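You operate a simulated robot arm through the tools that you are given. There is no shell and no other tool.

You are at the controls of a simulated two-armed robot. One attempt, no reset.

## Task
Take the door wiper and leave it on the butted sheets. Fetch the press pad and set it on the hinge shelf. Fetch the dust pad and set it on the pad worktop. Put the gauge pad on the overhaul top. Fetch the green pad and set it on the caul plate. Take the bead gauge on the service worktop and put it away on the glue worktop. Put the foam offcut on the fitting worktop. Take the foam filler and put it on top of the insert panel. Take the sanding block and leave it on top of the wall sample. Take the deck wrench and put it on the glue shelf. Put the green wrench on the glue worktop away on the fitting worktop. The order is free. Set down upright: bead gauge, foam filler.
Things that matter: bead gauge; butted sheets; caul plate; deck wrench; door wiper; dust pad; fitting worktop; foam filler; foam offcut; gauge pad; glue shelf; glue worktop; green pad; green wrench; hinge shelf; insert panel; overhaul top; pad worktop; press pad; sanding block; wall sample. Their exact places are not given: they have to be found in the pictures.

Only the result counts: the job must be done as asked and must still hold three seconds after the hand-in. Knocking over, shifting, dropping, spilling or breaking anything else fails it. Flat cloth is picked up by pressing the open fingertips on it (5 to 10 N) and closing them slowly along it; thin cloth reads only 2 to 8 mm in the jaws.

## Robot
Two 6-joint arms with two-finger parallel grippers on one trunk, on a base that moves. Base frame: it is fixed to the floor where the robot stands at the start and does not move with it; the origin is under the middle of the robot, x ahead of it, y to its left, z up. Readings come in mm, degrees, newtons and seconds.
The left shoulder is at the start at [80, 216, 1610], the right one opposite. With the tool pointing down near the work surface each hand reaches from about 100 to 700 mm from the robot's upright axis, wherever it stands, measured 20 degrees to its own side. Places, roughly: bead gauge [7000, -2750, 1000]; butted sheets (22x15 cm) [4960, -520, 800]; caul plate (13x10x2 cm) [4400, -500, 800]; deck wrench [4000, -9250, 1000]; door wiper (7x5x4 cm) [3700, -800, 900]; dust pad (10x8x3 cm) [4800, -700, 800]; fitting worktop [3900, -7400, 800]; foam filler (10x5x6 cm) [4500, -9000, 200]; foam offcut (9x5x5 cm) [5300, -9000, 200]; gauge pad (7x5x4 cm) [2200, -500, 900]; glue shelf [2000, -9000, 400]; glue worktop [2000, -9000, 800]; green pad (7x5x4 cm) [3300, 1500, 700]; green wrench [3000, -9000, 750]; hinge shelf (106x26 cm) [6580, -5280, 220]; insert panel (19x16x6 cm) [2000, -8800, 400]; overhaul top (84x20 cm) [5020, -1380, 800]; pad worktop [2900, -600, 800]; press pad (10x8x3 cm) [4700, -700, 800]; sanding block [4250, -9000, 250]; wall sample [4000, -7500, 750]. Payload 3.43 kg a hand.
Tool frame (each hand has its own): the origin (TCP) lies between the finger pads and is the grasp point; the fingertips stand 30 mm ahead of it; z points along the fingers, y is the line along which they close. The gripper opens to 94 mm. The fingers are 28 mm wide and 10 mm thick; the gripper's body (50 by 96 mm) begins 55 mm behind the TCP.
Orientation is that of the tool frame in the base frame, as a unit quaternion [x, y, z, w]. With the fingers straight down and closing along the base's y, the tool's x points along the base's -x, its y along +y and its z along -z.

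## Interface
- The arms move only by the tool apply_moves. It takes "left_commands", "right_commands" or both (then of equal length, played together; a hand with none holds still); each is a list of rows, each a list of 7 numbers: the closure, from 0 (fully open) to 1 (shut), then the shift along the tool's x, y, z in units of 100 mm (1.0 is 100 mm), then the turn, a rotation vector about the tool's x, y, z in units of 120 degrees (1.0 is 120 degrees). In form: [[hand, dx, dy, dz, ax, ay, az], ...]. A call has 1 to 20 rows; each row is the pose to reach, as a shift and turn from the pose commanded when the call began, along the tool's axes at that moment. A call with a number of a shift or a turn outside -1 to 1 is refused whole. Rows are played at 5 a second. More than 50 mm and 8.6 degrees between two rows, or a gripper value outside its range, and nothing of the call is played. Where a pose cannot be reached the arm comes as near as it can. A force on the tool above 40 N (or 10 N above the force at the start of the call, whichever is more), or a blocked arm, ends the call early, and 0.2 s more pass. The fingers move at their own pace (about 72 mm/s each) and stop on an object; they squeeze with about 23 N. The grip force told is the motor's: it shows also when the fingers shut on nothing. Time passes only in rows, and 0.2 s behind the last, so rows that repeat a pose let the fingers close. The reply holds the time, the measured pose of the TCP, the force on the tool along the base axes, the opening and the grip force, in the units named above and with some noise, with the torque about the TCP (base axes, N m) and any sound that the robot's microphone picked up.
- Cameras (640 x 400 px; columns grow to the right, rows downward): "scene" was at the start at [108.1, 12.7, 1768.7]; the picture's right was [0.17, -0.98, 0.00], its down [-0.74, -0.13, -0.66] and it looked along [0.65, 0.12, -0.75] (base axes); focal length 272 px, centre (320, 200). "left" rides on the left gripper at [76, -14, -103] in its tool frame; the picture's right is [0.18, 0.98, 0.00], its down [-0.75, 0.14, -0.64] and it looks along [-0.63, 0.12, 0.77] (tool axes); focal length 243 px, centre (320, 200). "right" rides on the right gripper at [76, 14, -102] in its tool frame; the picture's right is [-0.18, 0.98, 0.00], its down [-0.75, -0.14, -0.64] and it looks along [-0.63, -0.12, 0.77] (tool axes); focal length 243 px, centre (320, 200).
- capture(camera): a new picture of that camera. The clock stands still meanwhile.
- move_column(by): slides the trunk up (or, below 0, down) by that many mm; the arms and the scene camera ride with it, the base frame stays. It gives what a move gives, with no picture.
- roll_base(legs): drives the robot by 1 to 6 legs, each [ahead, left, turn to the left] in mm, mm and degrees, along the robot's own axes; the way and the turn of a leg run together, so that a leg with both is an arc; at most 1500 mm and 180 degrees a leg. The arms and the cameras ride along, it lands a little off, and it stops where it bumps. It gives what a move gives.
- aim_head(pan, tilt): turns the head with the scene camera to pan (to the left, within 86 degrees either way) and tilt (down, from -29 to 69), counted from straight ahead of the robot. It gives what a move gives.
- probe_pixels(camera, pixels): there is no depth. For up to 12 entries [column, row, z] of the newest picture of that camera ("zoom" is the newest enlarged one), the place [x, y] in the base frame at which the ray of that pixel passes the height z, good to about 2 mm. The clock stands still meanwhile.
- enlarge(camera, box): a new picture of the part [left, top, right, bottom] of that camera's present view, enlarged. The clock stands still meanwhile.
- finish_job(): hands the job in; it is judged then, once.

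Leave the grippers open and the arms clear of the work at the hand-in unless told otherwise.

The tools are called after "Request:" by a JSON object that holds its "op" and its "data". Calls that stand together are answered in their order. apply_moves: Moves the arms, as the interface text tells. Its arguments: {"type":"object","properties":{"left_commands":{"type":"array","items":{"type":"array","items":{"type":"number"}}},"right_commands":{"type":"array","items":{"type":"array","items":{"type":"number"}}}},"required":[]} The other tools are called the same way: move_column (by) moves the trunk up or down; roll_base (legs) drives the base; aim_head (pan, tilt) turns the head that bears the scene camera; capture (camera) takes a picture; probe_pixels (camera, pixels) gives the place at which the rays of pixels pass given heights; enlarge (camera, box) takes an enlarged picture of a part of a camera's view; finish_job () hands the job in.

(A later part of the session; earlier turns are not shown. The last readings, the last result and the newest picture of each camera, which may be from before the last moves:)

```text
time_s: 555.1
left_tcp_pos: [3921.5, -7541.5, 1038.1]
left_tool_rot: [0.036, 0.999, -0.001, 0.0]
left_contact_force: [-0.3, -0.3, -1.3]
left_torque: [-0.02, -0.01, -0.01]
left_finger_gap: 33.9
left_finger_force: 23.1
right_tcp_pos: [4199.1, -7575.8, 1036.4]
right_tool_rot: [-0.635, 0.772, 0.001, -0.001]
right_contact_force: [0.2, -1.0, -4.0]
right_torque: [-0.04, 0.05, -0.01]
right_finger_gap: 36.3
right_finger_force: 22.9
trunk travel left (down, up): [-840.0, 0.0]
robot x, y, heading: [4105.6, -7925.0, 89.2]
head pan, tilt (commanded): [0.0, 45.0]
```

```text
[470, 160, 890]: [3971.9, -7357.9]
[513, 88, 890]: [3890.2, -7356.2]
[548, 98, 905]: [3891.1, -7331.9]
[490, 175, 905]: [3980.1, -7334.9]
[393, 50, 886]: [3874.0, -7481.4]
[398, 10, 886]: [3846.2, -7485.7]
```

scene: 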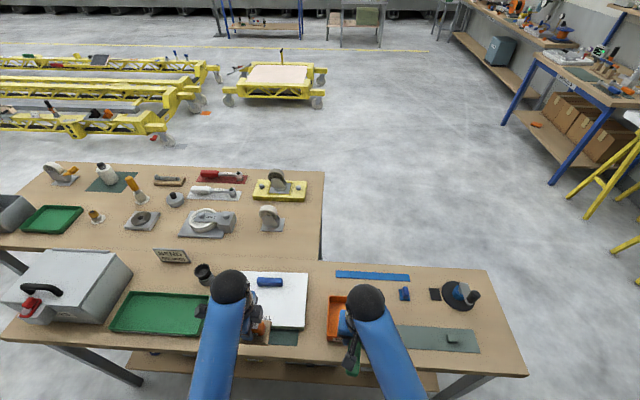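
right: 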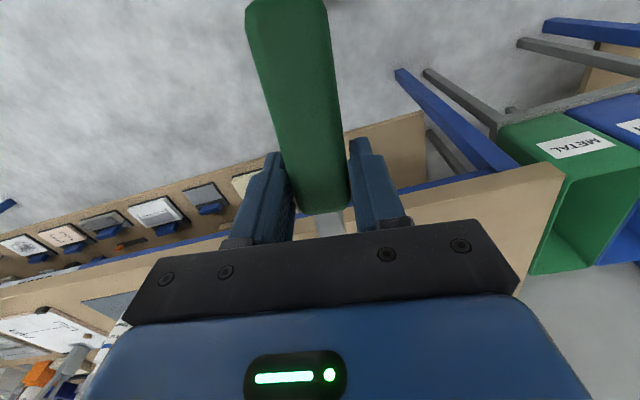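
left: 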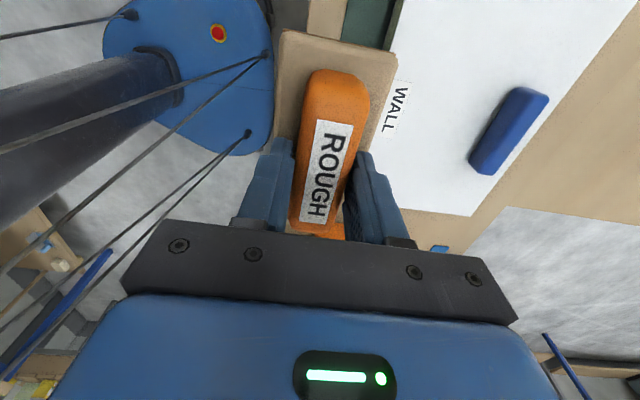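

Panel top z≈886, front edge y≈−7484, blue handle y −7332…−7358. Target TCP ≈(3938,−7422). I move there and lower to z≈960.

Request:
{"op": "apply_moves", "data": {"left_commands": [[0.85, -0.04, 0.4, 0, 0, 0, 0], [0.85, -0.08, 0.8, 0, 0, 0, 0], [0.85, -0.08, 1, 0.1, 0, 0, 0]]}}

Request:
{"op": "apply_moves", "data": {"left_commands": [[0.85, 0, 0.1, 0.2, 0, 0, 0], [0.85, 0, 0.2, 0.45, 0, 0, 0], [0.85, 0, 0.2, 0.66, 0, 0, 0]]}}

Request:
{"op": "capture", "data": {"camera": "left"}}

Request:
{"op": "enlarge", "data": {"camera": "scene", "box": [190, 240, 350, 360]}}

```text
time_s: 555.9
left_tcp_pos: [3940.9, -7441.7, 1028.0]
left_tool_rot: [0.035, 0.999, -0.001, -0.001]
left_contact_force: [0.2, -0.7, -2.6]
left_torque: [0.01, 0.03, -0.01]
left_finger_gap: 34.3
left_finger_force: 23.0
right_tcp_pos: [4198.7, -7575.2, 1034.9]
right_tool_rot: [-0.635, 0.772, 0.0, -0.001]
right_contact_force: [-0.9, -0.5, -4.1]
right_torque: [-0.12, 0.05, -0.01]
right_finger_gap: 36.3
right_finger_force: 23.1
trunk travel left (down, up): [-840.0, 0.0]
robot x, y, heading: [4109.1, -7928.8, 89.4]
head pan, tilt (commanded): [0.0, 45.0]
```

```text
time_s: 556.7
left_tcp_pos: [3939.4, -7423.1, 960.6]
left_tool_rot: [0.036, 0.999, -0.001, 0.0]
left_contact_force: [0.5, 0.5, -2.9]
left_torque: [0.02, -0.01, -0.03]
left_finger_gap: 34.5
left_finger_force: 22.4
right_tcp_pos: [4198.6, -7576.0, 1035.8]
right_tool_rot: [-0.636, 0.772, 0.001, 0.0]
right_contact_force: [0.5, 0.2, -4.2]
right_torque: [-0.06, 0.0, 0.0]
right_finger_gap: 36.3
right_finger_force: 23.2
trunk travel left (down, up): [-840.0, 0.0]
robot x, y, heading: [4104.7, -7924.2, 89.6]
head pan, tilt (commanded): [0.0, 45.0]
```

```text
taken
```

left: 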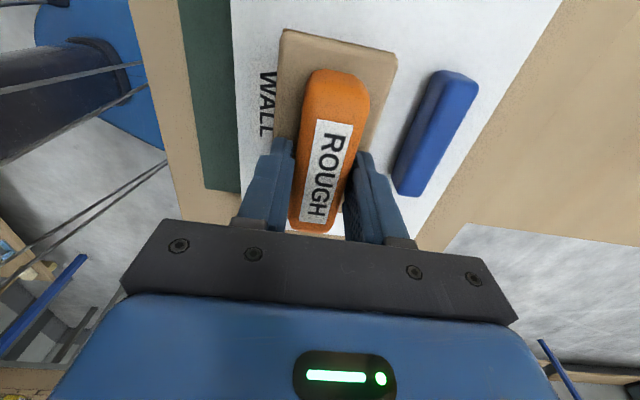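

```text
3.33 times, centred on (270, 300) of scene
```

zoom: 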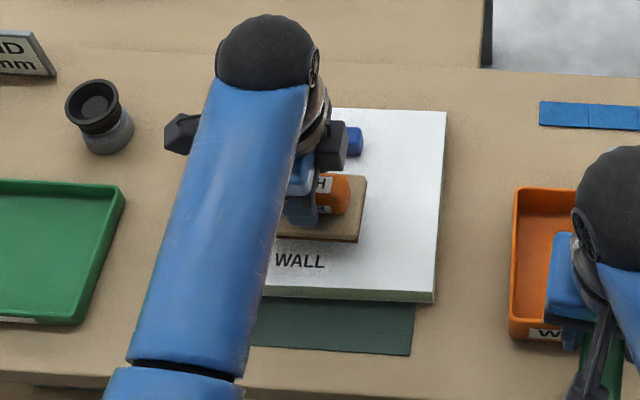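

Well placed. I lower in small steps to contact.

Request:
{"op": "apply_moves", "data": {"left_commands": [[0.85, 0, 0, 0.06, 0, 0, 0], [0.85, 0, 0, 0.12, 0, 0, 0], [0.85, 0, 0, 0.17, 0, 0, 0], [0.85, 0, 0, 0.2, 0, 0, 0]]}}

Request:
{"op": "apply_moves", "data": {"left_commands": [[0.85, 0, 0, 0.015, 0, 0, 0], [0.85, 0, 0, 0.03, 0, 0, 0], [0.85, 0, 0, 0.045, 0, 0, 0], [0.85, 0, 0, 0.045, 0, 0, 0]]}}

```text
time_s: 557.7
left_tcp_pos: [3938.1, -7422.2, 939.9]
left_tool_rot: [0.036, 0.999, 0.0, 0.0]
left_contact_force: [0.2, -0.1, -2.4]
left_torque: [0.01, -0.02, 0.03]
left_finger_gap: 34.1
left_finger_force: 23.6
right_tcp_pos: [4199.2, -7575.7, 1036.2]
right_tool_rot: [-0.635, 0.772, 0.0, 0.0]
right_contact_force: [-0.3, 0.3, -3.9]
right_torque: [-0.08, 0.01, -0.02]
right_finger_gap: 36.3
right_finger_force: 23.1
trunk travel left (down, up): [-840.0, 0.0]
robot x, y, heading: [4104.3, -7927.5, 89.4]
head pan, tilt (commanded): [0.0, 45.0]
```

```text
time_s: 558.7
left_tcp_pos: [3939.4, -7421.2, 936.2]
left_tool_rot: [0.035, 0.999, 0.0, 0.001]
left_contact_force: [0.2, -0.3, -2.5]
left_torque: [0.0, -0.02, 0.0]
left_finger_gap: 34.4
left_finger_force: 23.3
right_tcp_pos: [4199.2, -7577.1, 1036.4]
right_tool_rot: [-0.635, 0.773, 0.0, -0.001]
right_contact_force: [0.1, 0.0, -3.1]
right_torque: [-0.11, 0.01, 0.0]
right_finger_gap: 36.4
right_finger_force: 23.0
trunk travel left (down, up): [-840.0, 0.0]
robot x, y, heading: [4107.9, -7925.0, 89.6]
head pan, tilt (commanded): [0.0, 45.0]
```

Request:
{"op": "apply_moves", "data": {"left_commands": [[0.85, 0, 0, 0.01, 0, 0, 0], [0.85, 0, 0, 0.02, 0, 0, 0], [0.85, 0, 0, 0.03, 0, 0, 0], [0.85, 0, 0, 0.03, 0, 0, 0]]}}

```text
time_s: 559.7
left_tcp_pos: [3939.9, -7422.6, 934.9]
left_tool_rot: [0.036, 0.999, 0.001, 0.0]
left_contact_force: [-1.8, 1.0, 15.2]
left_torque: [-0.1, 0.34, 0.0]
left_finger_gap: 34.2
left_finger_force: 23.1
right_tcp_pos: [4198.6, -7577.7, 1036.4]
right_tool_rot: [-0.634, 0.773, 0.001, -0.001]
right_contact_force: [-0.1, -0.3, -3.4]
right_torque: [-0.11, 0.03, 0.02]
right_finger_gap: 36.5
right_finger_force: 22.6
trunk travel left (down, up): [-840.0, 0.0]
robot x, y, heading: [4107.4, -7929.6, 89.2]
head pan, tilt (commanded): [0.0, 45.0]
```

Contact (15 N). I ease up 1 mm and release, then rise.

Request:
{"op": "apply_moves", "data": {"left_commands": [[0.85, 0, 0, -0.01, 0, 0, 0], [0.7, 0, 0, -0.01, 0, 0, 0], [0.5, 0, 0, -0.01, 0, 0, 0], [0.35, 0, 0, -0.01, 0, 0, 0], [0.35, 0, 0, -0.01, 0, 0, 0]]}}

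Request:
{"op": "apply_moves", "data": {"left_commands": [[0.35, 0, 0, -0.2, 0, 0, 0], [0.35, 0, 0, -0.6, 0, 0, 0], [0.35, 0, 0, -1, 0, 0, 0]]}}

Request:
{"op": "capture", "data": {"camera": "left"}}

```text
time_s: 560.9
left_tcp_pos: [3938.6, -7423.0, 934.7]
left_tool_rot: [0.036, 0.999, -0.001, 0.0]
left_contact_force: [0.1, 0.7, -0.5]
left_torque: [-0.01, 0.02, -0.03]
left_finger_gap: 61.3
left_finger_force: 0.0
right_tcp_pos: [4199.2, -7575.8, 1034.8]
right_tool_rot: [-0.634, 0.773, 0.001, -0.001]
right_contact_force: [-0.7, -0.1, -2.5]
right_torque: [-0.08, -0.01, -0.01]
right_finger_gap: 36.1
right_finger_force: 23.9
trunk travel left (down, up): [-840.0, 0.0]
robot x, y, heading: [4107.5, -7923.8, 89.5]
head pan, tilt (commanded): [0.0, 45.0]
```

```text
time_s: 561.7
left_tcp_pos: [3937.1, -7422.8, 1036.2]
left_tool_rot: [0.035, 0.999, 0.0, 0.0]
left_contact_force: [0.0, -0.8, -0.4]
left_torque: [-0.01, 0.01, 0.0]
left_finger_gap: 61.0
left_finger_force: 0.1
right_tcp_pos: [4198.5, -7575.5, 1037.0]
right_tool_rot: [-0.634, 0.773, 0.0, -0.001]
right_contact_force: [0.5, 1.1, -4.3]
right_torque: [-0.07, 0.01, 0.0]
right_finger_gap: 36.4
right_finger_force: 23.2
trunk travel left (down, up): [-840.0, 0.0]
robot x, y, heading: [4106.0, -7926.5, 89.4]
head pan, tilt (commanded): [0.0, 45.0]
```

```text
taken
```

left: 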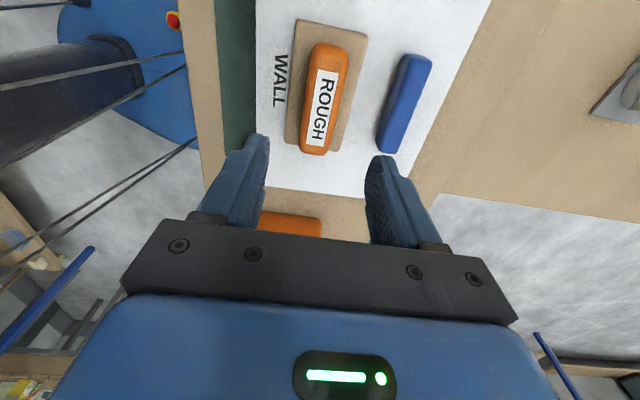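

Sanding block lies on the wall sample. I retract the left hand, then rotate the right hand −96° so the wrench lies along x.

Request:
{"op": "apply_moves", "data": {"left_commands": [[0.2, 0.2, -0.35, 0, 0, 0, 0], [0.2, 0.4, -0.7, 0, 0, 0, 0], [0.2, 0.5, -1, 0, 0, 0, 0]]}}

Request:
{"op": "apply_moves", "data": {"right_commands": [[0.9, 0, 0, 0, 0, 0, -0.057], [0.9, 0, 0, 0, 0, 0, -0.114], [0.9, 0, 0, 0, 0, 0, -0.171], [0.9, 0, 0, 0, 0, 0, -0.228], [0.9, 0, 0, 0, 0, 0, -0.285], [0.9, 0, 0, 0, 0, 0, -0.342], [0.9, 0, 0, 0, 0, 0, -0.4], [0.9, 0, 0, 0, 0, 0, -0.457], [0.9, 0, 0, 0, 0, 0, -0.514], [0.9, 0, 0, 0, 0, 0, -0.571], [0.9, 0, 0, 0, 0, 0, -0.628], [0.9, 0, 0, 0, 0, 0, -0.685], [0.9, 0, 0, 0, 0, 0, -0.742], [0.9, 0, 0, 0, 0, 0, -0.8]]}}

Request:
{"op": "capture", "data": {"camera": "scene"}}

Request:
{"op": "capture", "data": {"camera": "right"}}

```text
time_s: 562.5
left_tcp_pos: [3879.2, -7515.8, 1033.9]
left_tool_rot: [0.036, 0.999, -0.001, 0.0]
left_contact_force: [-0.2, 0.5, -0.6]
left_torque: [0.01, 0.0, 0.0]
left_finger_gap: 75.1
left_finger_force: 0.1
right_tcp_pos: [4198.7, -7577.3, 1036.8]
right_tool_rot: [-0.635, 0.773, 0.0, -0.001]
right_contact_force: [1.2, -0.6, -4.1]
right_torque: [-0.08, 0.03, -0.01]
right_finger_gap: 36.4
right_finger_force: 23.1
trunk travel left (down, up): [-840.0, 0.0]
robot x, y, heading: [4105.2, -7926.1, 89.3]
head pan, tilt (commanded): [0.0, 45.0]
```

```text
time_s: 565.5
left_tcp_pos: [3882.2, -7513.6, 1032.8]
left_tool_rot: [0.036, 0.999, -0.001, 0.0]
left_contact_force: [0.0, -1.3, -0.4]
left_torque: [-0.02, -0.02, -0.02]
left_finger_gap: 75.2
left_finger_force: 0.0
right_tcp_pos: [4198.9, -7575.5, 1036.3]
right_tool_rot: [0.999, -0.044, -0.002, 0.001]
right_contact_force: [-0.1, 0.4, -3.5]
right_torque: [-0.03, -0.06, -0.01]
right_finger_gap: 36.3
right_finger_force: 23.4
trunk travel left (down, up): [-840.0, 0.0]
robot x, y, heading: [4107.1, -7926.4, 89.3]
head pan, tilt (commanded): [0.0, 45.0]
```

```text
taken
```

scene: 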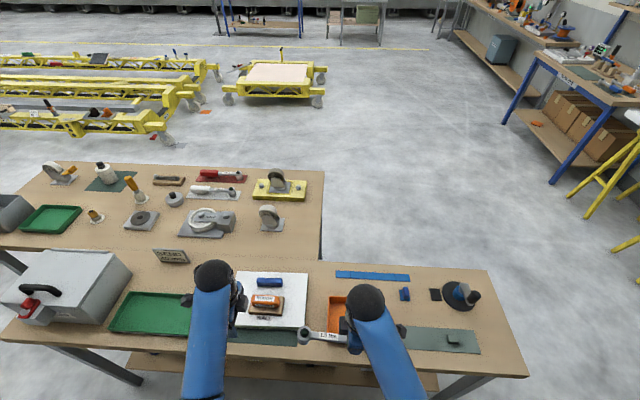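

```text
taken
```

right: 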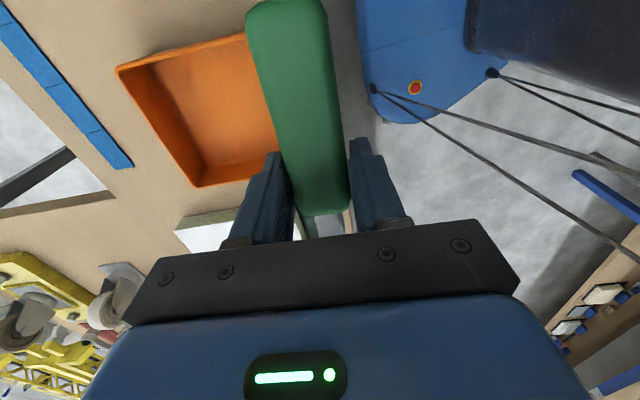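

Wrench now lies along x. I shift to x≈4287 and look at the strip from above.

Request:
{"op": "apply_moves", "data": {"right_commands": [[0.9, 0.4, -0.08, 0, 0, 0, 0], [0.9, 0.87, -0.15, 0, 0, 0, 0]]}}

Request:
{"op": "apply_moves", "data": {"right_commands": [[0.9, 0, 0, 0.4, 0, 0, 0], [0.9, 0, 0, 0.8, 0, 0, 0]]}}

Request:
{"op": "capture", "data": {"camera": "right"}}

Request:
{"op": "enlarge", "data": {"camera": "scene", "box": [280, 260, 500, 390]}}

```text
time_s: 566.1
left_tcp_pos: [3881.9, -7515.0, 1034.6]
left_tool_rot: [0.036, 0.999, -0.001, -0.001]
left_contact_force: [0.5, -0.3, 0.3]
left_torque: [0.02, -0.01, -0.01]
left_finger_gap: 75.0
left_finger_force: 0.0
right_tcp_pos: [4291.0, -7569.5, 1039.1]
right_tool_rot: [0.999, -0.045, -0.002, 0.0]
right_contact_force: [0.9, -0.2, -3.5]
right_torque: [0.03, -0.07, -0.02]
right_finger_gap: 36.5
right_finger_force: 22.9
trunk travel left (down, up): [-840.0, 0.0]
robot x, y, heading: [4104.5, -7926.7, 89.4]
head pan, tilt (commanded): [0.0, 45.0]
```

```text
time_s: 566.7
left_tcp_pos: [3880.6, -7514.2, 1034.1]
left_tool_rot: [0.036, 0.999, -0.001, 0.0]
left_contact_force: [-0.3, -0.2, -0.7]
left_torque: [-0.01, 0.0, 0.01]
left_finger_gap: 75.3
left_finger_force: 0.1
right_tcp_pos: [4289.8, -7568.8, 957.9]
right_tool_rot: [0.999, -0.045, 0.0, 0.001]
right_contact_force: [0.6, 1.1, -3.8]
right_torque: [-0.01, -0.08, -0.01]
right_finger_gap: 36.2
right_finger_force: 22.8
trunk travel left (down, up): [-840.0, 0.0]
robot x, y, heading: [4104.3, -7930.6, 89.4]
head pan, tilt (commanded): [0.0, 45.0]
```

```text
taken
```

right: 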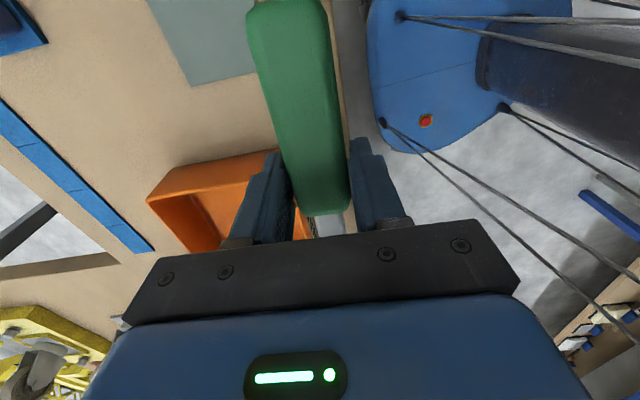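

```text
2.91 times, centred on (390, 325) of scene
```

zoom: 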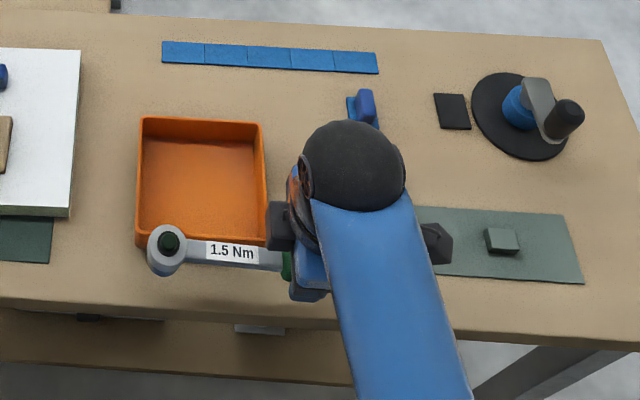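

Request:
{"op": "probe_pixels", "data": {"camera": "right", "pixels": [[192, 86, 852], [255, 72, 852], [338, 20, 852], [343, 60, 852], [350, 120, 852], [270, 152, 890], [147, 205, 890], [346, 200, 852]]}}

Request:
{"op": "probe_pixels", "data": {"camera": "zoom", "pixels": [[135, 240, 870], [268, 240, 870], [150, 310, 852], [330, 322, 852], [412, 272, 854], [180, 272, 930], [300, 330, 852]]}}

```text
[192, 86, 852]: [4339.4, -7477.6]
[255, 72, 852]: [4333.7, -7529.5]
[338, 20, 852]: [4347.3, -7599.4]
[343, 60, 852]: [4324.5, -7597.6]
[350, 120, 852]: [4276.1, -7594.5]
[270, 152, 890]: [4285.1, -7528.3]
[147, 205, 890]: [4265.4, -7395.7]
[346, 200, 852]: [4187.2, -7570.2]
```

```text
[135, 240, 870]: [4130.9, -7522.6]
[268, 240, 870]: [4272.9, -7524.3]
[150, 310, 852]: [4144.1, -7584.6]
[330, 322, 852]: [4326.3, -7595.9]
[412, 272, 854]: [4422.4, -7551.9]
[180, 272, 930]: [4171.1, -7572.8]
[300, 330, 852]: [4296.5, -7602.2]
```

Edges: tray front y≈−7525, bench edge ≈−7595, mat front ≈−7548. I shift 8 mm in x and lower slowly to contact.

Request:
{"op": "apply_moves", "data": {"right_commands": [[0.9, 0.08, 0, 0.2, 0, 0, 0], [0.9, 0.08, 0, 0.45, 0, 0, 0], [0.9, 0.08, 0, 0.6, 0, 0, 0], [0.9, 0.08, 0, 0.68, 0, 0, 0]]}}

Request:
{"op": "apply_moves", "data": {"right_commands": [[0.9, 0, 0, 0.015, 0, 0, 0], [0.9, 0, 0, 0.03, 0, 0, 0], [0.9, 0, 0, 0.045, 0, 0, 0], [0.9, 0, 0, 0.055, 0, 0, 0], [0.9, 0, 0, 0.055, 0, 0, 0]]}}

```text
time_s: 567.7
left_tcp_pos: [3881.8, -7513.0, 1032.6]
left_tool_rot: [0.035, 0.999, -0.001, 0.001]
left_contact_force: [-0.1, -0.3, 0.3]
left_torque: [0.02, 0.0, -0.01]
left_finger_gap: 75.5
left_finger_force: 0.0
right_tcp_pos: [4295.7, -7570.7, 888.5]
right_tool_rot: [0.999, -0.045, -0.001, 0.0]
right_contact_force: [-0.1, -0.2, -3.5]
right_torque: [-0.02, -0.07, 0.01]
right_finger_gap: 36.3
right_finger_force: 23.2
trunk travel left (down, up): [-840.0, 0.0]
robot x, y, heading: [4105.7, -7926.3, 89.7]
head pan, tilt (commanded): [0.0, 45.0]
```

```text
time_s: 568.9
left_tcp_pos: [3880.8, -7513.2, 1033.5]
left_tool_rot: [0.036, 0.999, 0.0, 0.0]
left_contact_force: [0.0, 0.2, 0.2]
left_torque: [-0.05, 0.03, 0.02]
left_finger_gap: 75.3
left_finger_force: 0.0
right_tcp_pos: [4294.8, -7569.7, 884.1]
right_tool_rot: [0.999, -0.045, 0.0, 0.0]
right_contact_force: [2.6, 1.8, 4.3]
right_torque: [0.17, 0.57, -0.15]
right_finger_gap: 36.4
right_finger_force: 22.8
trunk travel left (down, up): [-840.0, 0.0]
robot x, y, heading: [4106.2, -7929.0, 89.3]
head pan, tilt (commanded): [0.0, 45.0]
```

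Request:
{"op": "apply_moves", "data": {"right_commands": [[0.9, 0, 0, 0.01, 0, 0, 0], [0.9, 0, 0, 0.015, 0, 0, 0]]}}

Request:
{"op": "apply_moves", "data": {"right_commands": [[0.85, 0, 0, 0, 0, 0, 0], [0.7, 0, 0, 0, 0, 0, 0], [0.6, 0, 0, 0, 0, 0, 0], [0.52, 0, 0, 0, 0, 0, 0], [0.51, 0, 0, 0, 0, 0, 0]]}}

Request:
{"op": "apply_moves", "data": {"right_commands": [[0.51, 0, 0, -0.1, 0, 0, 0], [0.51, 0, 0, -0.3, 0, 0, 0], [0.51, 0, 0, -0.7, 0, 0, 0], [0.51, 0, 0, -1, 0, 0, 0]]}}

Request:
{"op": "capture", "data": {"camera": "right"}}

```text
time_s: 569.5
left_tcp_pos: [3879.6, -7516.6, 1034.8]
left_tool_rot: [0.035, 0.999, 0.0, 0.0]
left_contact_force: [-0.6, 0.3, 0.4]
left_torque: [-0.01, 0.0, -0.01]
left_finger_gap: 75.2
left_finger_force: 0.1
right_tcp_pos: [4294.8, -7568.2, 884.4]
right_tool_rot: [0.999, -0.044, -0.001, -0.003]
right_contact_force: [1.3, 2.0, 25.0]
right_torque: [-0.19, -0.05, -0.14]
right_finger_gap: 36.5
right_finger_force: 23.3
trunk travel left (down, up): [-840.0, 0.0]
robot x, y, heading: [4104.7, -7922.5, 89.7]
head pan, tilt (commanded): [0.0, 45.0]
```

```text
time_s: 570.7
left_tcp_pos: [3881.3, -7512.4, 1033.2]
left_tool_rot: [0.035, 0.999, -0.001, 0.0]
left_contact_force: [-0.4, 0.8, -0.2]
left_torque: [0.0, 0.02, -0.01]
left_finger_gap: 75.4
left_finger_force: 0.1
right_tcp_pos: [4295.0, -7569.3, 881.0]
right_tool_rot: [0.999, -0.045, -0.001, 0.001]
right_contact_force: [-0.8, -0.4, 0.2]
right_torque: [-0.05, 0.01, 0.03]
right_finger_gap: 45.8
right_finger_force: 0.1
trunk travel left (down, up): [-840.0, 0.0]
robot x, y, heading: [4106.6, -7926.9, 89.5]
head pan, tilt (commanded): [0.0, 45.0]
```

```text
time_s: 571.7
left_tcp_pos: [3880.3, -7514.6, 1034.1]
left_tool_rot: [0.036, 0.999, -0.002, 0.0]
left_contact_force: [-0.5, 0.2, -1.4]
left_torque: [-0.04, -0.02, -0.03]
left_finger_gap: 75.3
left_finger_force: 0.2
right_tcp_pos: [4292.2, -7571.4, 982.6]
right_tool_rot: [0.999, -0.045, -0.001, 0.0]
right_contact_force: [0.6, 0.1, -0.3]
right_torque: [0.0, 0.02, -0.03]
right_finger_gap: 46.2
right_finger_force: 0.0
trunk travel left (down, up): [-840.0, 0.0]
robot x, y, heading: [4103.4, -7928.2, 89.7]
head pan, tilt (commanded): [0.0, 45.0]
```

```text
taken
```

right: 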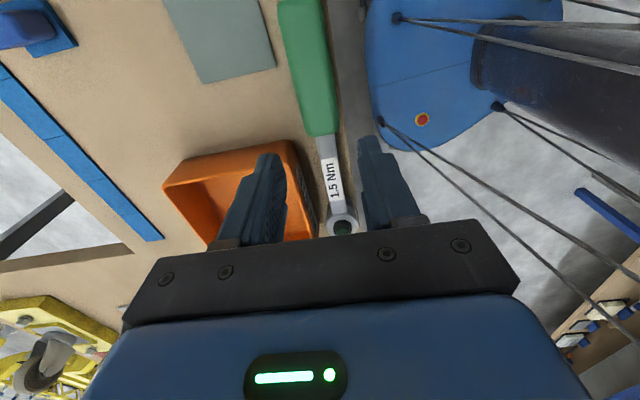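

Green wrench placed. I raise the right hand, back off, turn to face south and go look at the glue shelf with the column lowered.

Request:
{"op": "apply_moves", "data": {"right_commands": [[0.4, 0, 0.2, -0.3, 0, 0, 0], [0.2, 0, 0.5, -0.5, 0, 0, 0], [0, 0, 0.8, -0.5, 0, 0, 0]], "left_commands": [[0.2, 0, -0.2, 0, 0, 0, 0], [0.1, 0, -0.5, 0, 0, 0, 0], [0, 0, -0.8, 0, 0, 0, 0]]}}

Request:
{"op": "roll_base", "data": {"legs": [[-200, 0, 0], [0, 0, 90]]}}

Request:
{"op": "capture", "data": {"camera": "scene"}}

```text
time_s: 572.5
left_tcp_pos: [3871.6, -7599.2, 1033.6]
left_tool_rot: [0.035, 0.999, 0.001, 0.0]
left_contact_force: [0.8, -0.2, -0.1]
left_torque: [0.01, -0.01, 0.02]
left_finger_gap: 93.9
left_finger_force: 0.2
right_tcp_pos: [4289.5, -7647.7, 1033.7]
right_tool_rot: [0.999, -0.046, -0.001, -0.002]
right_contact_force: [-1.1, -0.6, 0.4]
right_torque: [-0.01, 0.01, 0.02]
right_finger_gap: 94.0
right_finger_force: 0.0
trunk travel left (down, up): [-840.0, 0.0]
robot x, y, heading: [4106.1, -7928.8, 89.5]
head pan, tilt (commanded): [0.0, 45.0]
```

```text
time_s: 578.0
left_tcp_pos: [3772.5, -8361.7, 1031.7]
left_tool_rot: [-0.683, 0.731, -0.001, 0.0]
left_contact_force: [0.6, 0.3, 1.1]
left_torque: [-0.01, -0.04, -0.01]
left_finger_gap: 94.1
left_finger_force: 0.0
right_tcp_pos: [3821.3, -7944.8, 1033.0]
right_tool_rot: [0.737, 0.675, 0.0, 0.001]
right_contact_force: [-0.3, 0.0, 0.3]
right_torque: [0.01, -0.01, 0.0]
right_finger_gap: 93.7
right_finger_force: 0.0
trunk travel left (down, up): [-840.0, 0.0]
robot x, y, heading: [4105.4, -8126.2, 179.5]
head pan, tilt (commanded): [0.0, 45.0]
```

```text
taken
```

scene: 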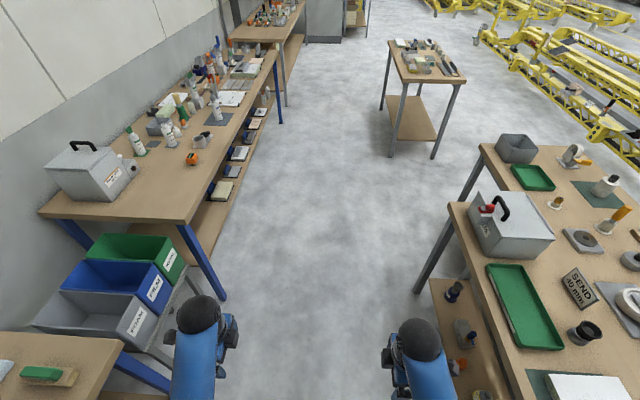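

I drive west along the corridor to x≈2250 and turn to face the glue bench.

Request:
{"op": "roll_base", "data": {"legs": [[1000, 0, 0], [850, 0, 0], [0, 0, 90]]}}

Request:
{"op": "move_column", "data": {"by": -400}}

Request:
{"op": "move_column", "data": {"by": -250}}

Request:
{"op": "aim_head", "data": {"pan": 0, "tilt": 35}}

Request:
{"op": "capture", "data": {"camera": "scene"}}

```text
time_s: 591.2
left_tcp_pos: [2517.9, -8436.8, 1032.4]
left_tool_rot: [1.0, -0.001, 0.0, -0.001]
left_contact_force: [-0.4, 0.4, 0.5]
left_torque: [-0.04, -0.03, -0.02]
left_finger_gap: 93.7
left_finger_force: 0.0
right_tcp_pos: [2098.5, -8416.1, 1033.9]
right_tool_rot: [0.01, 1.0, 0.0, 0.001]
right_contact_force: [0.3, 0.3, 0.8]
right_torque: [0.02, 0.06, 0.0]
right_finger_gap: 93.7
right_finger_force: 0.1
trunk travel left (down, up): [-840.0, 0.0]
robot x, y, heading: [2262.5, -8122.1, -86.6]
head pan, tilt (commanded): [0.0, 45.0]
```

```text
time_s: 595.0
left_tcp_pos: [2518.9, -8436.1, 633.6]
left_tool_rot: [1.0, -0.002, 0.0, -0.001]
left_contact_force: [-0.5, 0.2, 0.8]
left_torque: [0.02, -0.02, 0.01]
left_finger_gap: 93.9
left_finger_force: 0.1
right_tcp_pos: [2098.9, -8416.2, 633.0]
right_tool_rot: [0.01, 1.0, -0.001, 0.002]
right_contact_force: [-0.2, 0.3, 0.6]
right_torque: [-0.01, -0.03, 0.03]
right_finger_gap: 93.9
right_finger_force: 0.0
trunk travel left (down, up): [-440.0, 400.0]
robot x, y, heading: [2263.7, -8122.3, -86.4]
head pan, tilt (commanded): [0.0, 45.0]
```

```text
time_s: 597.6
left_tcp_pos: [2518.3, -8436.7, 382.4]
left_tool_rot: [1.0, -0.001, 0.001, -0.002]
left_contact_force: [-0.3, 0.2, 0.3]
left_torque: [-0.01, -0.02, 0.03]
left_finger_gap: 94.0
left_finger_force: 0.1
right_tcp_pos: [2098.3, -8414.8, 382.4]
right_tool_rot: [0.01, 1.0, 0.0, 0.001]
right_contact_force: [-0.3, -0.2, -0.3]
right_torque: [-0.02, -0.02, 0.0]
right_finger_gap: 94.1
right_finger_force: 0.0
trunk travel left (down, up): [-190.0, 650.0]
robot x, y, heading: [2260.7, -8116.0, -86.6]
head pan, tilt (commanded): [0.0, 45.0]
```

```text
time_s: 598.3
left_tcp_pos: [2517.9, -8437.2, 382.5]
left_tool_rot: [1.0, -0.002, 0.0, -0.001]
left_contact_force: [0.4, 0.6, -0.5]
left_torque: [0.01, 0.01, 0.03]
left_finger_gap: 94.2
left_finger_force: 0.1
right_tcp_pos: [2098.3, -8415.2, 382.2]
right_tool_rot: [0.011, 1.0, 0.0, 0.001]
right_contact_force: [-0.1, -0.3, 0.0]
right_torque: [0.0, -0.04, -0.01]
right_finger_gap: 93.8
right_finger_force: 0.0
trunk travel left (down, up): [-190.0, 650.0]
robot x, y, heading: [2261.2, -8123.9, -86.7]
head pan, tilt (commanded): [0.0, 35.0]
```

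```text
taken
```

scene: 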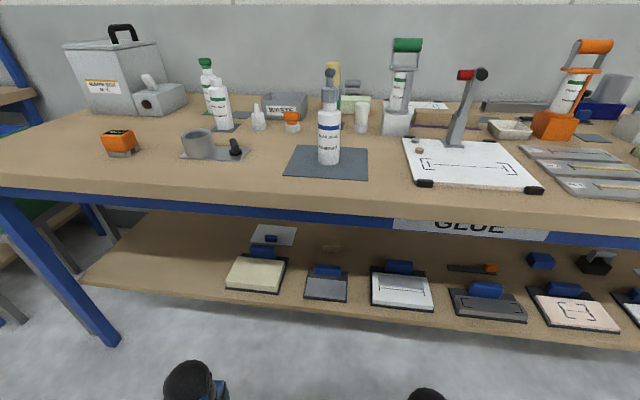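

The shelf carries several panels. I probe their places at about z=400.

Request:
{"op": "probe_pixels", "data": {"camera": "scene", "pixels": [[258, 275, 400], [325, 285, 400], [402, 290, 400], [488, 303, 400], [575, 312, 400], [258, 275, 300], [402, 290, 300], [488, 303, 300], [80, 282, 350], [330, 315, 350], [300, 208, 800]]}}

Request:
{"op": "enlarge", "data": {"camera": "scene", "box": [210, 215, 450, 335]}}

Request:
{"op": "enlarge", "data": {"camera": "scene", "box": [400, 220, 640, 360]}}

```text
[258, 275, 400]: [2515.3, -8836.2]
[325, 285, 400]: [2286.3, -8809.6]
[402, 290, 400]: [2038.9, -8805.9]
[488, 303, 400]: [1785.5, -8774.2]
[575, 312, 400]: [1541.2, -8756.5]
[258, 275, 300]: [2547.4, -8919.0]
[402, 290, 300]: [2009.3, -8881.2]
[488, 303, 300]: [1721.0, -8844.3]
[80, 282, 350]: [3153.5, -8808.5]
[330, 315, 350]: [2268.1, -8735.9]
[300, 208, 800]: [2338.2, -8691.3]
```

```text
2.67 times, centred on (330, 275) of scene
```

zoom: 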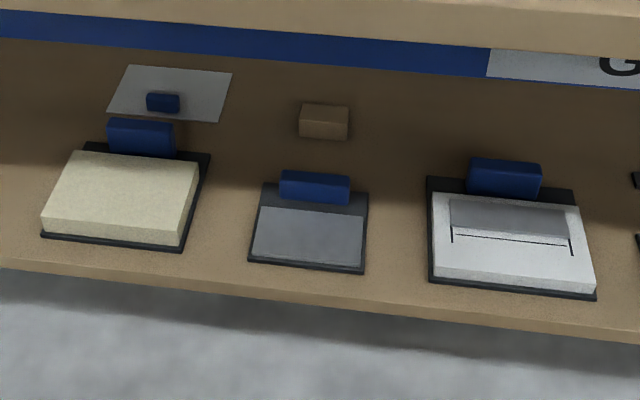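

```text
2.67 times, centred on (520, 290) of scene
```

zoom: 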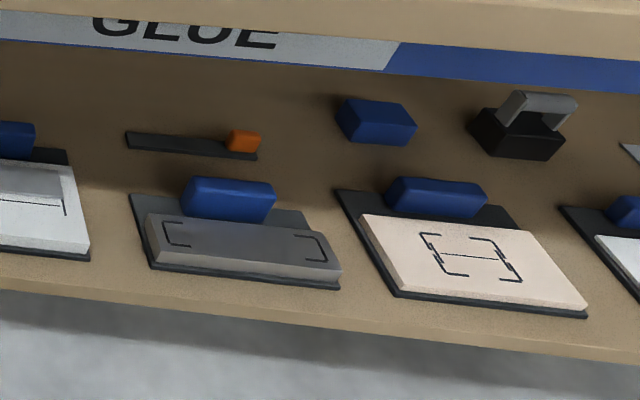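

Request:
{"op": "capture", "data": {"camera": "left"}}

Request:
{"op": "capture", "data": {"camera": "right"}}

```text
taken
```

left: 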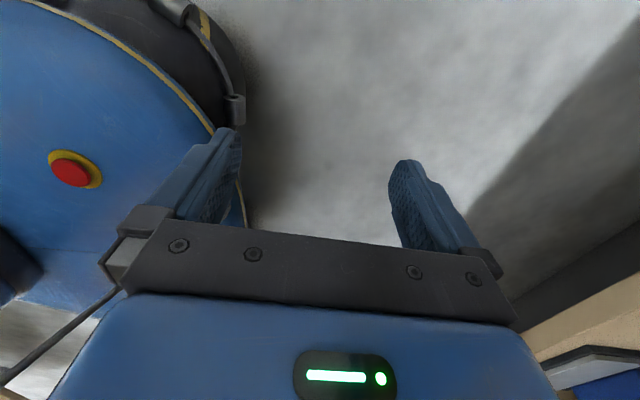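

```text
taken
```

right: 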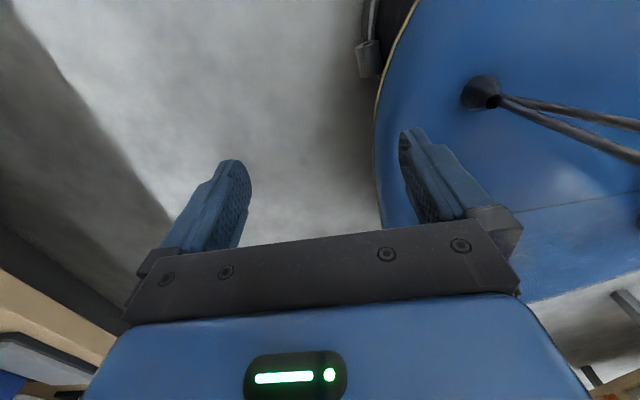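

I triangulate the shelf height with the scene camera at two column heights.

Request:
{"op": "probe_pixels", "data": {"camera": "scene", "pixels": [[370.5, 305, 300], [370.5, 305, 340], [370.5, 305, 380], [226, 288, 300], [226, 288, 340], [226, 288, 380]]}}

Request:
{"op": "move_column", "data": {"by": 200}}

Request:
{"op": "aim_head", "data": {"pan": 0, "tilt": 45}}

Request:
{"op": "capture", "data": {"camera": "scene"}}

Request:
{"op": "enlarge", "data": {"camera": "scene", "box": [210, 215, 450, 365]}}

```text
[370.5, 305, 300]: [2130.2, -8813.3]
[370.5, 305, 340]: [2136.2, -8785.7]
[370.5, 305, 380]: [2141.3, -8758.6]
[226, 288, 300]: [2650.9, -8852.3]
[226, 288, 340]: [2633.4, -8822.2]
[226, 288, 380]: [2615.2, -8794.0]
```

```text
time_s: 600.5
left_tcp_pos: [2517.2, -8436.5, 581.7]
left_tool_rot: [1.0, -0.002, 0.0, -0.001]
left_contact_force: [-0.5, 0.3, 0.1]
left_torque: [0.01, -0.01, -0.03]
left_finger_gap: 94.1
left_finger_force: 0.1
right_tcp_pos: [2097.4, -8416.6, 582.9]
right_tool_rot: [0.011, 1.0, 0.0, 0.001]
right_contact_force: [-0.1, -0.7, -0.1]
right_torque: [0.01, 0.02, -0.01]
right_finger_gap: 94.1
right_finger_force: 0.1
trunk travel left (down, up): [-390.0, 450.0]
robot x, y, heading: [2262.5, -8124.2, -86.6]
head pan, tilt (commanded): [0.0, 35.0]
```

```text
time_s: 601.2
left_tcp_pos: [2518.0, -8436.3, 582.0]
left_tool_rot: [1.0, -0.002, 0.001, -0.001]
left_contact_force: [0.1, -0.2, -0.1]
left_torque: [0.02, 0.04, 0.02]
left_finger_gap: 94.0
left_finger_force: 0.0
right_tcp_pos: [2097.9, -8417.1, 582.4]
right_tool_rot: [0.011, 1.0, 0.0, 0.001]
right_contact_force: [0.2, -0.3, 0.2]
right_torque: [-0.02, 0.01, -0.02]
right_finger_gap: 94.1
right_finger_force: 0.1
trunk travel left (down, up): [-390.0, 450.0]
robot x, y, heading: [2264.1, -8120.7, -86.5]
head pan, tilt (commanded): [0.0, 45.0]
```

```text
taken
```

scene: 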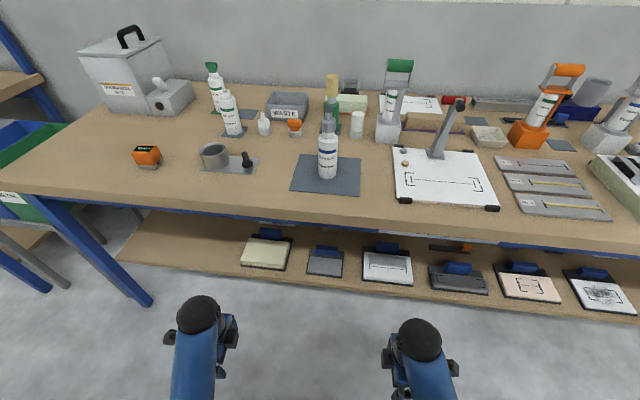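

```text
2.67 times, centred on (330, 290) of scene
```

zoom: 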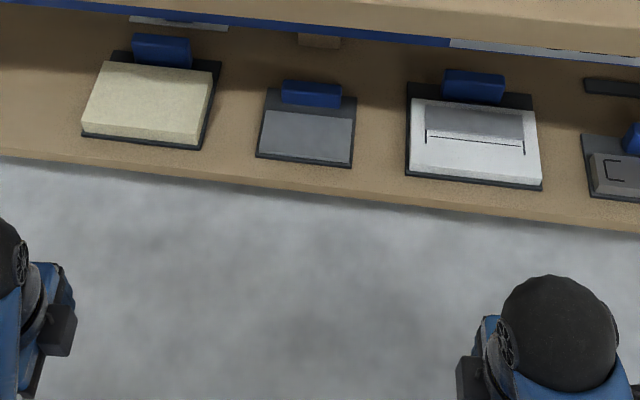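

Request:
{"op": "probe_pixels", "data": {"camera": "zoom", "pixels": [[406, 175, 300], [406, 175, 340], [406, 175, 380], [82, 137, 300], [82, 137, 340], [82, 137, 380], [541, 190, 380], [410, 165, 400], [538, 178, 400], [523, 105, 400], [415, 98, 400], [300, 175, 340]]}}

```text
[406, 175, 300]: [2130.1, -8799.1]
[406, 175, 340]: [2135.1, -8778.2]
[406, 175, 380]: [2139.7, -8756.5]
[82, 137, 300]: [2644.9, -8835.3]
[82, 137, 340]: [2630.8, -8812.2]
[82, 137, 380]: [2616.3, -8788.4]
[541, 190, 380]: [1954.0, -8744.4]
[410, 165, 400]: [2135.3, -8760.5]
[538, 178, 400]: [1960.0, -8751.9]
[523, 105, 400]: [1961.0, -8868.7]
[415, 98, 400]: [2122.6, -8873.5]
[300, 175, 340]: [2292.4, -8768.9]
```

Shelf ≈395 with only ≈400 mm headroom, so the filler and the deck wrench must be handled with a 45° leaning hand there. First I fetch the foam offcut for the fitting worktop: raise column, turn east and drive.

Request:
{"op": "move_column", "data": {"by": 400}}

Request:
{"op": "roll_base", "data": {"legs": [[0, 0, 86.6], [1400, 0, 0], [1380, 0, 0], [0, 0, -90]]}}

Request:
{"op": "aim_head", "data": {"pan": 10, "tilt": 45}}

Request:
{"op": "capture", "data": {"camera": "scene"}}

```text
time_s: 605.1
left_tcp_pos: [2518.0, -8437.4, 982.0]
left_tool_rot: [1.0, -0.002, 0.0, 0.0]
left_contact_force: [0.0, -0.6, 0.4]
left_torque: [0.0, 0.0, -0.02]
left_finger_gap: 93.9
left_finger_force: 0.0
right_tcp_pos: [2099.0, -8415.8, 982.2]
right_tool_rot: [0.011, 1.0, 0.0, 0.001]
right_contact_force: [-0.8, 0.1, 0.2]
right_torque: [-0.01, -0.01, 0.02]
right_finger_gap: 93.9
right_finger_force: 0.0
trunk travel left (down, up): [-790.0, 50.0]
robot x, y, heading: [2260.5, -8121.2, -86.4]
head pan, tilt (commanded): [0.0, 45.0]
```

```text
time_s: 626.0
left_tcp_pos: [5307.3, -8302.8, 981.7]
left_tool_rot: [1.0, 0.014, 0.0, -0.001]
left_contact_force: [0.3, -0.6, -0.1]
left_torque: [0.03, -0.02, -0.01]
left_finger_gap: 94.0
left_finger_force: 0.1
right_tcp_pos: [4886.8, -8295.6, 982.8]
right_tool_rot: [-0.006, 1.0, 0.0, 0.001]
right_contact_force: [-1.3, -0.2, 0.0]
right_torque: [-0.01, 0.01, -0.01]
right_finger_gap: 94.2
right_finger_force: 0.0
trunk travel left (down, up): [-790.0, 50.0]
robot x, y, heading: [5039.6, -7999.0, -84.4]
head pan, tilt (commanded): [0.0, 45.0]
```

```text
time_s: 626.8
left_tcp_pos: [5306.6, -8303.1, 983.1]
left_tool_rot: [1.0, 0.015, 0.0, -0.001]
left_contact_force: [0.0, 0.1, 0.8]
left_torque: [-0.01, 0.01, -0.03]
left_finger_gap: 94.1
left_finger_force: 0.1
right_tcp_pos: [4887.6, -8295.1, 983.4]
right_tool_rot: [-0.006, 1.0, 0.0, 0.001]
right_contact_force: [0.2, 0.4, -0.3]
right_torque: [0.0, 0.02, -0.01]
right_finger_gap: 93.9
right_finger_force: 0.0
trunk travel left (down, up): [-790.0, 50.0]
robot x, y, heading: [5041.6, -7994.5, -84.4]
head pan, tilt (commanded): [10.0, 45.0]
```

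```text
taken
```

scene: 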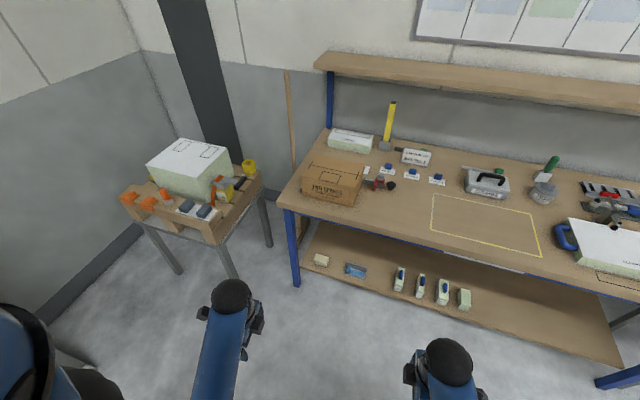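

I correct the heading, shift left 50 and ahead 170, then lower the column for the low shelf.

Request:
{"op": "roll_base", "data": {"legs": [[0, 0, -5.6], [150, 40, 0]]}}

Request:
{"op": "move_column", "data": {"by": -400}}

Request:
{"op": "move_column", "data": {"by": -215}}

Request:
{"op": "aim_head", "data": {"pan": 20, "tilt": 45}}

Request:
{"op": "capture", "data": {"camera": "scene"}}

Request:
{"op": "enlarge", "data": {"camera": "scene", "box": [180, 140, 400, 280]}}

```text
time_s: 628.7
left_tcp_pos: [5314.8, -8474.1, 984.2]
left_tool_rot: [0.999, -0.032, 0.002, 0.001]
left_contact_force: [-0.8, -0.8, 0.0]
left_torque: [-0.06, -0.03, 0.03]
left_finger_gap: 93.8
left_finger_force: 0.0
right_tcp_pos: [4897.5, -8429.2, 983.6]
right_tool_rot: [0.04, 0.999, 0.0, 0.001]
right_contact_force: [0.2, 0.2, 0.2]
right_torque: [-0.02, -0.01, -0.01]
right_finger_gap: 94.0
right_finger_force: 0.1
trunk travel left (down, up): [-790.0, 50.0]
robot x, y, heading: [5079.4, -8150.6, -90.0]
head pan, tilt (commanded): [10.0, 45.0]
```

```text
time_s: 632.5
left_tcp_pos: [5316.4, -8476.2, 582.0]
left_tool_rot: [1.0, -0.031, 0.0, -0.002]
left_contact_force: [-0.8, 0.9, 0.2]
left_torque: [0.03, -0.02, 0.0]
left_finger_gap: 94.3
left_finger_force: 0.0
right_tcp_pos: [4898.3, -8431.3, 582.1]
right_tool_rot: [0.041, 0.999, 0.0, 0.0]
right_contact_force: [0.0, 0.3, 0.4]
right_torque: [0.0, -0.03, -0.01]
right_finger_gap: 93.9
right_finger_force: 0.1
trunk travel left (down, up): [-390.0, 450.0]
robot x, y, heading: [5078.1, -8146.2, -90.0]
head pan, tilt (commanded): [10.0, 45.0]
```

```text
time_s: 634.8
left_tcp_pos: [5316.3, -8476.3, 367.0]
left_tool_rot: [1.0, -0.031, 0.0, -0.001]
left_contact_force: [-0.1, 0.0, -0.1]
left_torque: [-0.01, 0.04, -0.02]
left_finger_gap: 94.3
left_finger_force: 0.0
right_tcp_pos: [4899.5, -8430.4, 367.7]
right_tool_rot: [0.04, 0.999, 0.0, 0.0]
right_contact_force: [0.0, 0.1, 0.7]
right_torque: [0.0, 0.0, 0.05]
right_finger_gap: 93.9
right_finger_force: 0.1
trunk travel left (down, up): [-175.0, 665.0]
robot x, y, heading: [5078.8, -8146.2, -89.9]
head pan, tilt (commanded): [10.0, 45.0]
```

```text
time_s: 635.5
left_tcp_pos: [5316.5, -8476.6, 366.7]
left_tool_rot: [0.999, -0.032, 0.001, -0.001]
left_contact_force: [0.2, 0.2, -0.1]
left_torque: [-0.01, -0.01, 0.0]
left_finger_gap: 93.9
left_finger_force: 0.1
right_tcp_pos: [4898.8, -8430.9, 368.1]
right_tool_rot: [0.04, 0.999, 0.0, 0.002]
right_contact_force: [-0.8, -0.4, 0.3]
right_torque: [-0.02, 0.0, -0.02]
right_finger_gap: 93.9
right_finger_force: 0.0
trunk travel left (down, up): [-175.0, 665.0]
robot x, y, heading: [5077.8, -8145.3, -90.0]
head pan, tilt (commanded): [20.0, 45.0]
```

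```text
taken
```

scene: 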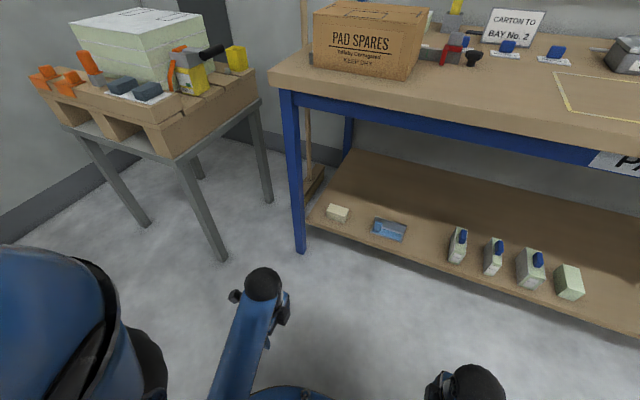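

```text
2.86 times, centred on (290, 210) of scene
```

zoom: 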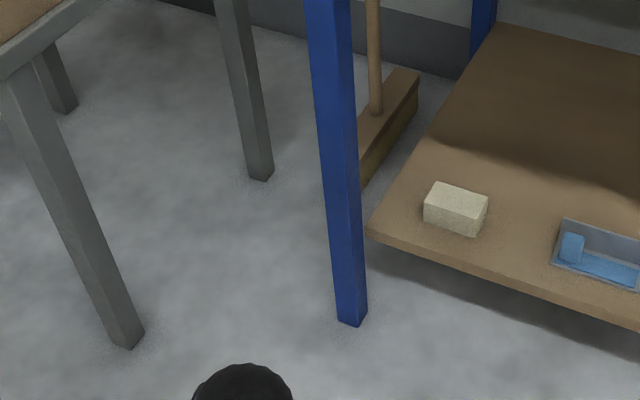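

Request:
{"op": "probe_pixels", "data": {"camera": "zoom", "pixels": [[424, 223, 222], [477, 237, 222], [489, 213, 222], [424, 202, 272], [477, 216, 272], [488, 196, 272], [435, 181, 272], [350, 325, 0], [366, 232, 222], [553, 265, 222]]}}

```text
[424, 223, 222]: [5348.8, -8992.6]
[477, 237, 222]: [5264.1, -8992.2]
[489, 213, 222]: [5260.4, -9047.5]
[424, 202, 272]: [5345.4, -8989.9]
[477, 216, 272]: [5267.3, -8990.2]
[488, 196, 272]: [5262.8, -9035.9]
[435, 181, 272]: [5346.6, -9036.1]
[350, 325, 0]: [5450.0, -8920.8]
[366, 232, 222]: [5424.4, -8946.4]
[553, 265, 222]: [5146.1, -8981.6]
```

Offcut: x 5263–5347, y −8991…−9040, top 272. The left hand's current yaw (closing along y) fits. I roll ahead 390.

Request:
{"op": "roll_base", "data": {"legs": [[390, 0, 0]]}}

Request:
{"op": "apply_moves", "data": {"left_commands": [[0, -0.06, 0.4, 0, 0, 0, 0], [0, -0.12, 0.8, 0, 0, 0, 0], [0, -0.12, 1, 0, 0, 0, 0]]}}

Request:
{"op": "capture", "data": {"camera": "left"}}

Request:
{"op": "capture", "data": {"camera": "scene"}}

```text
time_s: 638.0
left_tcp_pos: [5322.8, -8861.2, 367.5]
left_tool_rot: [1.0, -0.026, -0.001, -0.001]
left_contact_force: [0.0, -0.5, -0.3]
left_torque: [-0.02, -0.02, 0.01]
left_finger_gap: 93.5
left_finger_force: 0.1
right_tcp_pos: [4904.0, -8822.0, 367.7]
right_tool_rot: [0.034, 0.999, 0.001, 0.001]
right_contact_force: [0.4, 0.0, -0.7]
right_torque: [0.0, 0.0, -0.01]
right_finger_gap: 94.2
right_finger_force: 0.0
trunk travel left (down, up): [-175.0, 665.0]
robot x, y, heading: [5084.0, -8533.7, -89.3]
head pan, tilt (commanded): [20.0, 45.0]
```

```text
time_s: 638.8
left_tcp_pos: [5308.2, -8960.9, 365.5]
left_tool_rot: [1.0, -0.026, 0.0, -0.002]
left_contact_force: [-0.2, -0.3, -0.2]
left_torque: [-0.01, -0.05, 0.01]
left_finger_gap: 93.9
left_finger_force: 0.0
right_tcp_pos: [4904.2, -8822.0, 367.9]
right_tool_rot: [0.034, 0.999, 0.001, 0.001]
right_contact_force: [-0.3, -0.4, 0.4]
right_torque: [-0.01, 0.0, -0.04]
right_finger_gap: 94.1
right_finger_force: 0.0
trunk travel left (down, up): [-175.0, 665.0]
robot x, y, heading: [5082.1, -8534.4, -89.4]
head pan, tilt (commanded): [20.0, 45.0]
```

```text
taken
```

left: 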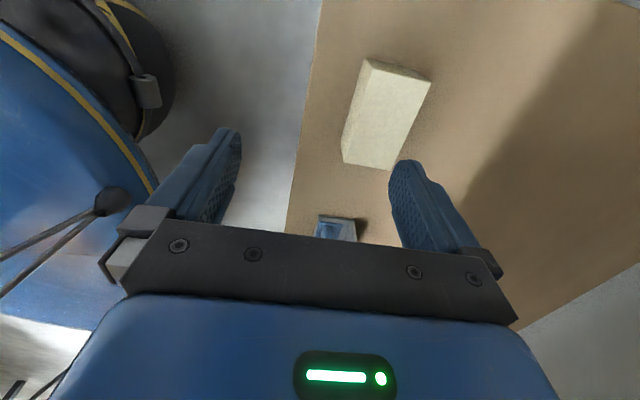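

```text
taken
```

scene: 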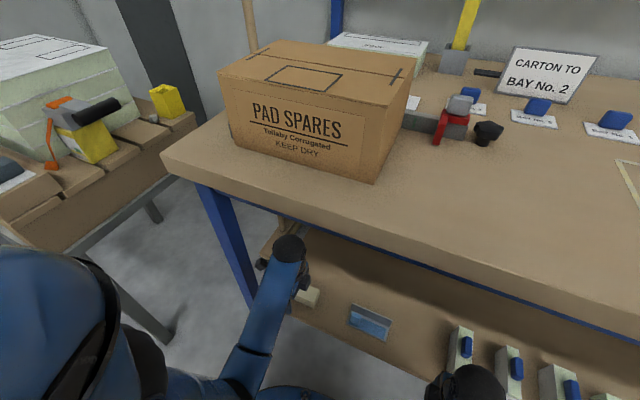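

Request:
{"op": "probe_pixels", "data": {"camera": "left", "pixels": [[371, 70, 272], [431, 82, 272], [394, 169, 272], [343, 160, 272], [367, 60, 222], [341, 157, 222], [387, 118, 272]]}}

```text
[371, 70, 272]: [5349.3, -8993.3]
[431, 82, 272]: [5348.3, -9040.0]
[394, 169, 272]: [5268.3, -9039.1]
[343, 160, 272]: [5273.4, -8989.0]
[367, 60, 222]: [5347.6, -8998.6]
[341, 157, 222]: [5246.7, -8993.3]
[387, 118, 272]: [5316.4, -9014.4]
```

Request:
{"op": "apply_moves", "data": {"left_commands": [[0, 0.02, 0.25, 0.1, 0, 0, 0], [0, 0.04, 0.54, 0.35, 0, 0, 0], [0, 0.04, 0.54, 0.7, 0, 0, 0]]}}

Request:
{"op": "capture", "data": {"camera": "left"}}

Request:
{"op": "apply_moves", "data": {"left_commands": [[0, 0, 0, 0.15, 0, 0, 0], [0, 0, 0, 0.28, 0, 0, 0], [0, 0, 0, 0.36, 0, 0, 0], [0, 0, 0, 0.39, 0, 0, 0]]}}

```text
time_s: 639.5
left_tcp_pos: [5309.2, -9015.5, 296.3]
left_tool_rot: [1.0, -0.026, 0.0, 0.0]
left_contact_force: [-0.2, 0.0, 0.0]
left_torque: [0.03, 0.0, -0.01]
left_finger_gap: 94.2
left_finger_force: 0.1
right_tcp_pos: [4905.3, -8819.9, 367.2]
right_tool_rot: [0.035, 0.999, 0.001, 0.002]
right_contact_force: [0.1, 0.3, 0.4]
right_torque: [0.02, 0.03, 0.0]
right_finger_gap: 94.0
right_finger_force: 0.1
trunk travel left (down, up): [-175.0, 665.0]
robot x, y, heading: [5082.7, -8538.9, -89.1]
head pan, tilt (commanded): [20.0, 45.0]
```

```text
taken
```

left: 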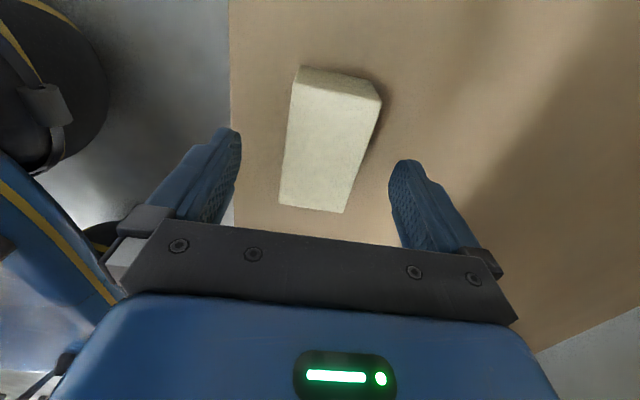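

```text
time_s: 640.5
left_tcp_pos: [5306.4, -9015.2, 257.2]
left_tool_rot: [1.0, -0.025, 0.0, 0.0]
left_contact_force: [0.1, -0.3, 0.1]
left_torque: [-0.01, 0.03, -0.02]
left_finger_gap: 94.2
left_finger_force: 0.0
right_tcp_pos: [4904.0, -8820.0, 368.3]
right_tool_rot: [0.035, 0.999, 0.001, 0.0]
right_contact_force: [-0.6, -0.6, 0.0]
right_torque: [0.0, 0.02, -0.01]
right_finger_gap: 93.7
right_finger_force: 0.0
trunk travel left (down, up): [-175.0, 665.0]
robot x, y, heading: [5081.9, -8537.0, -89.4]
head pan, tilt (commanded): [20.0, 45.0]
```

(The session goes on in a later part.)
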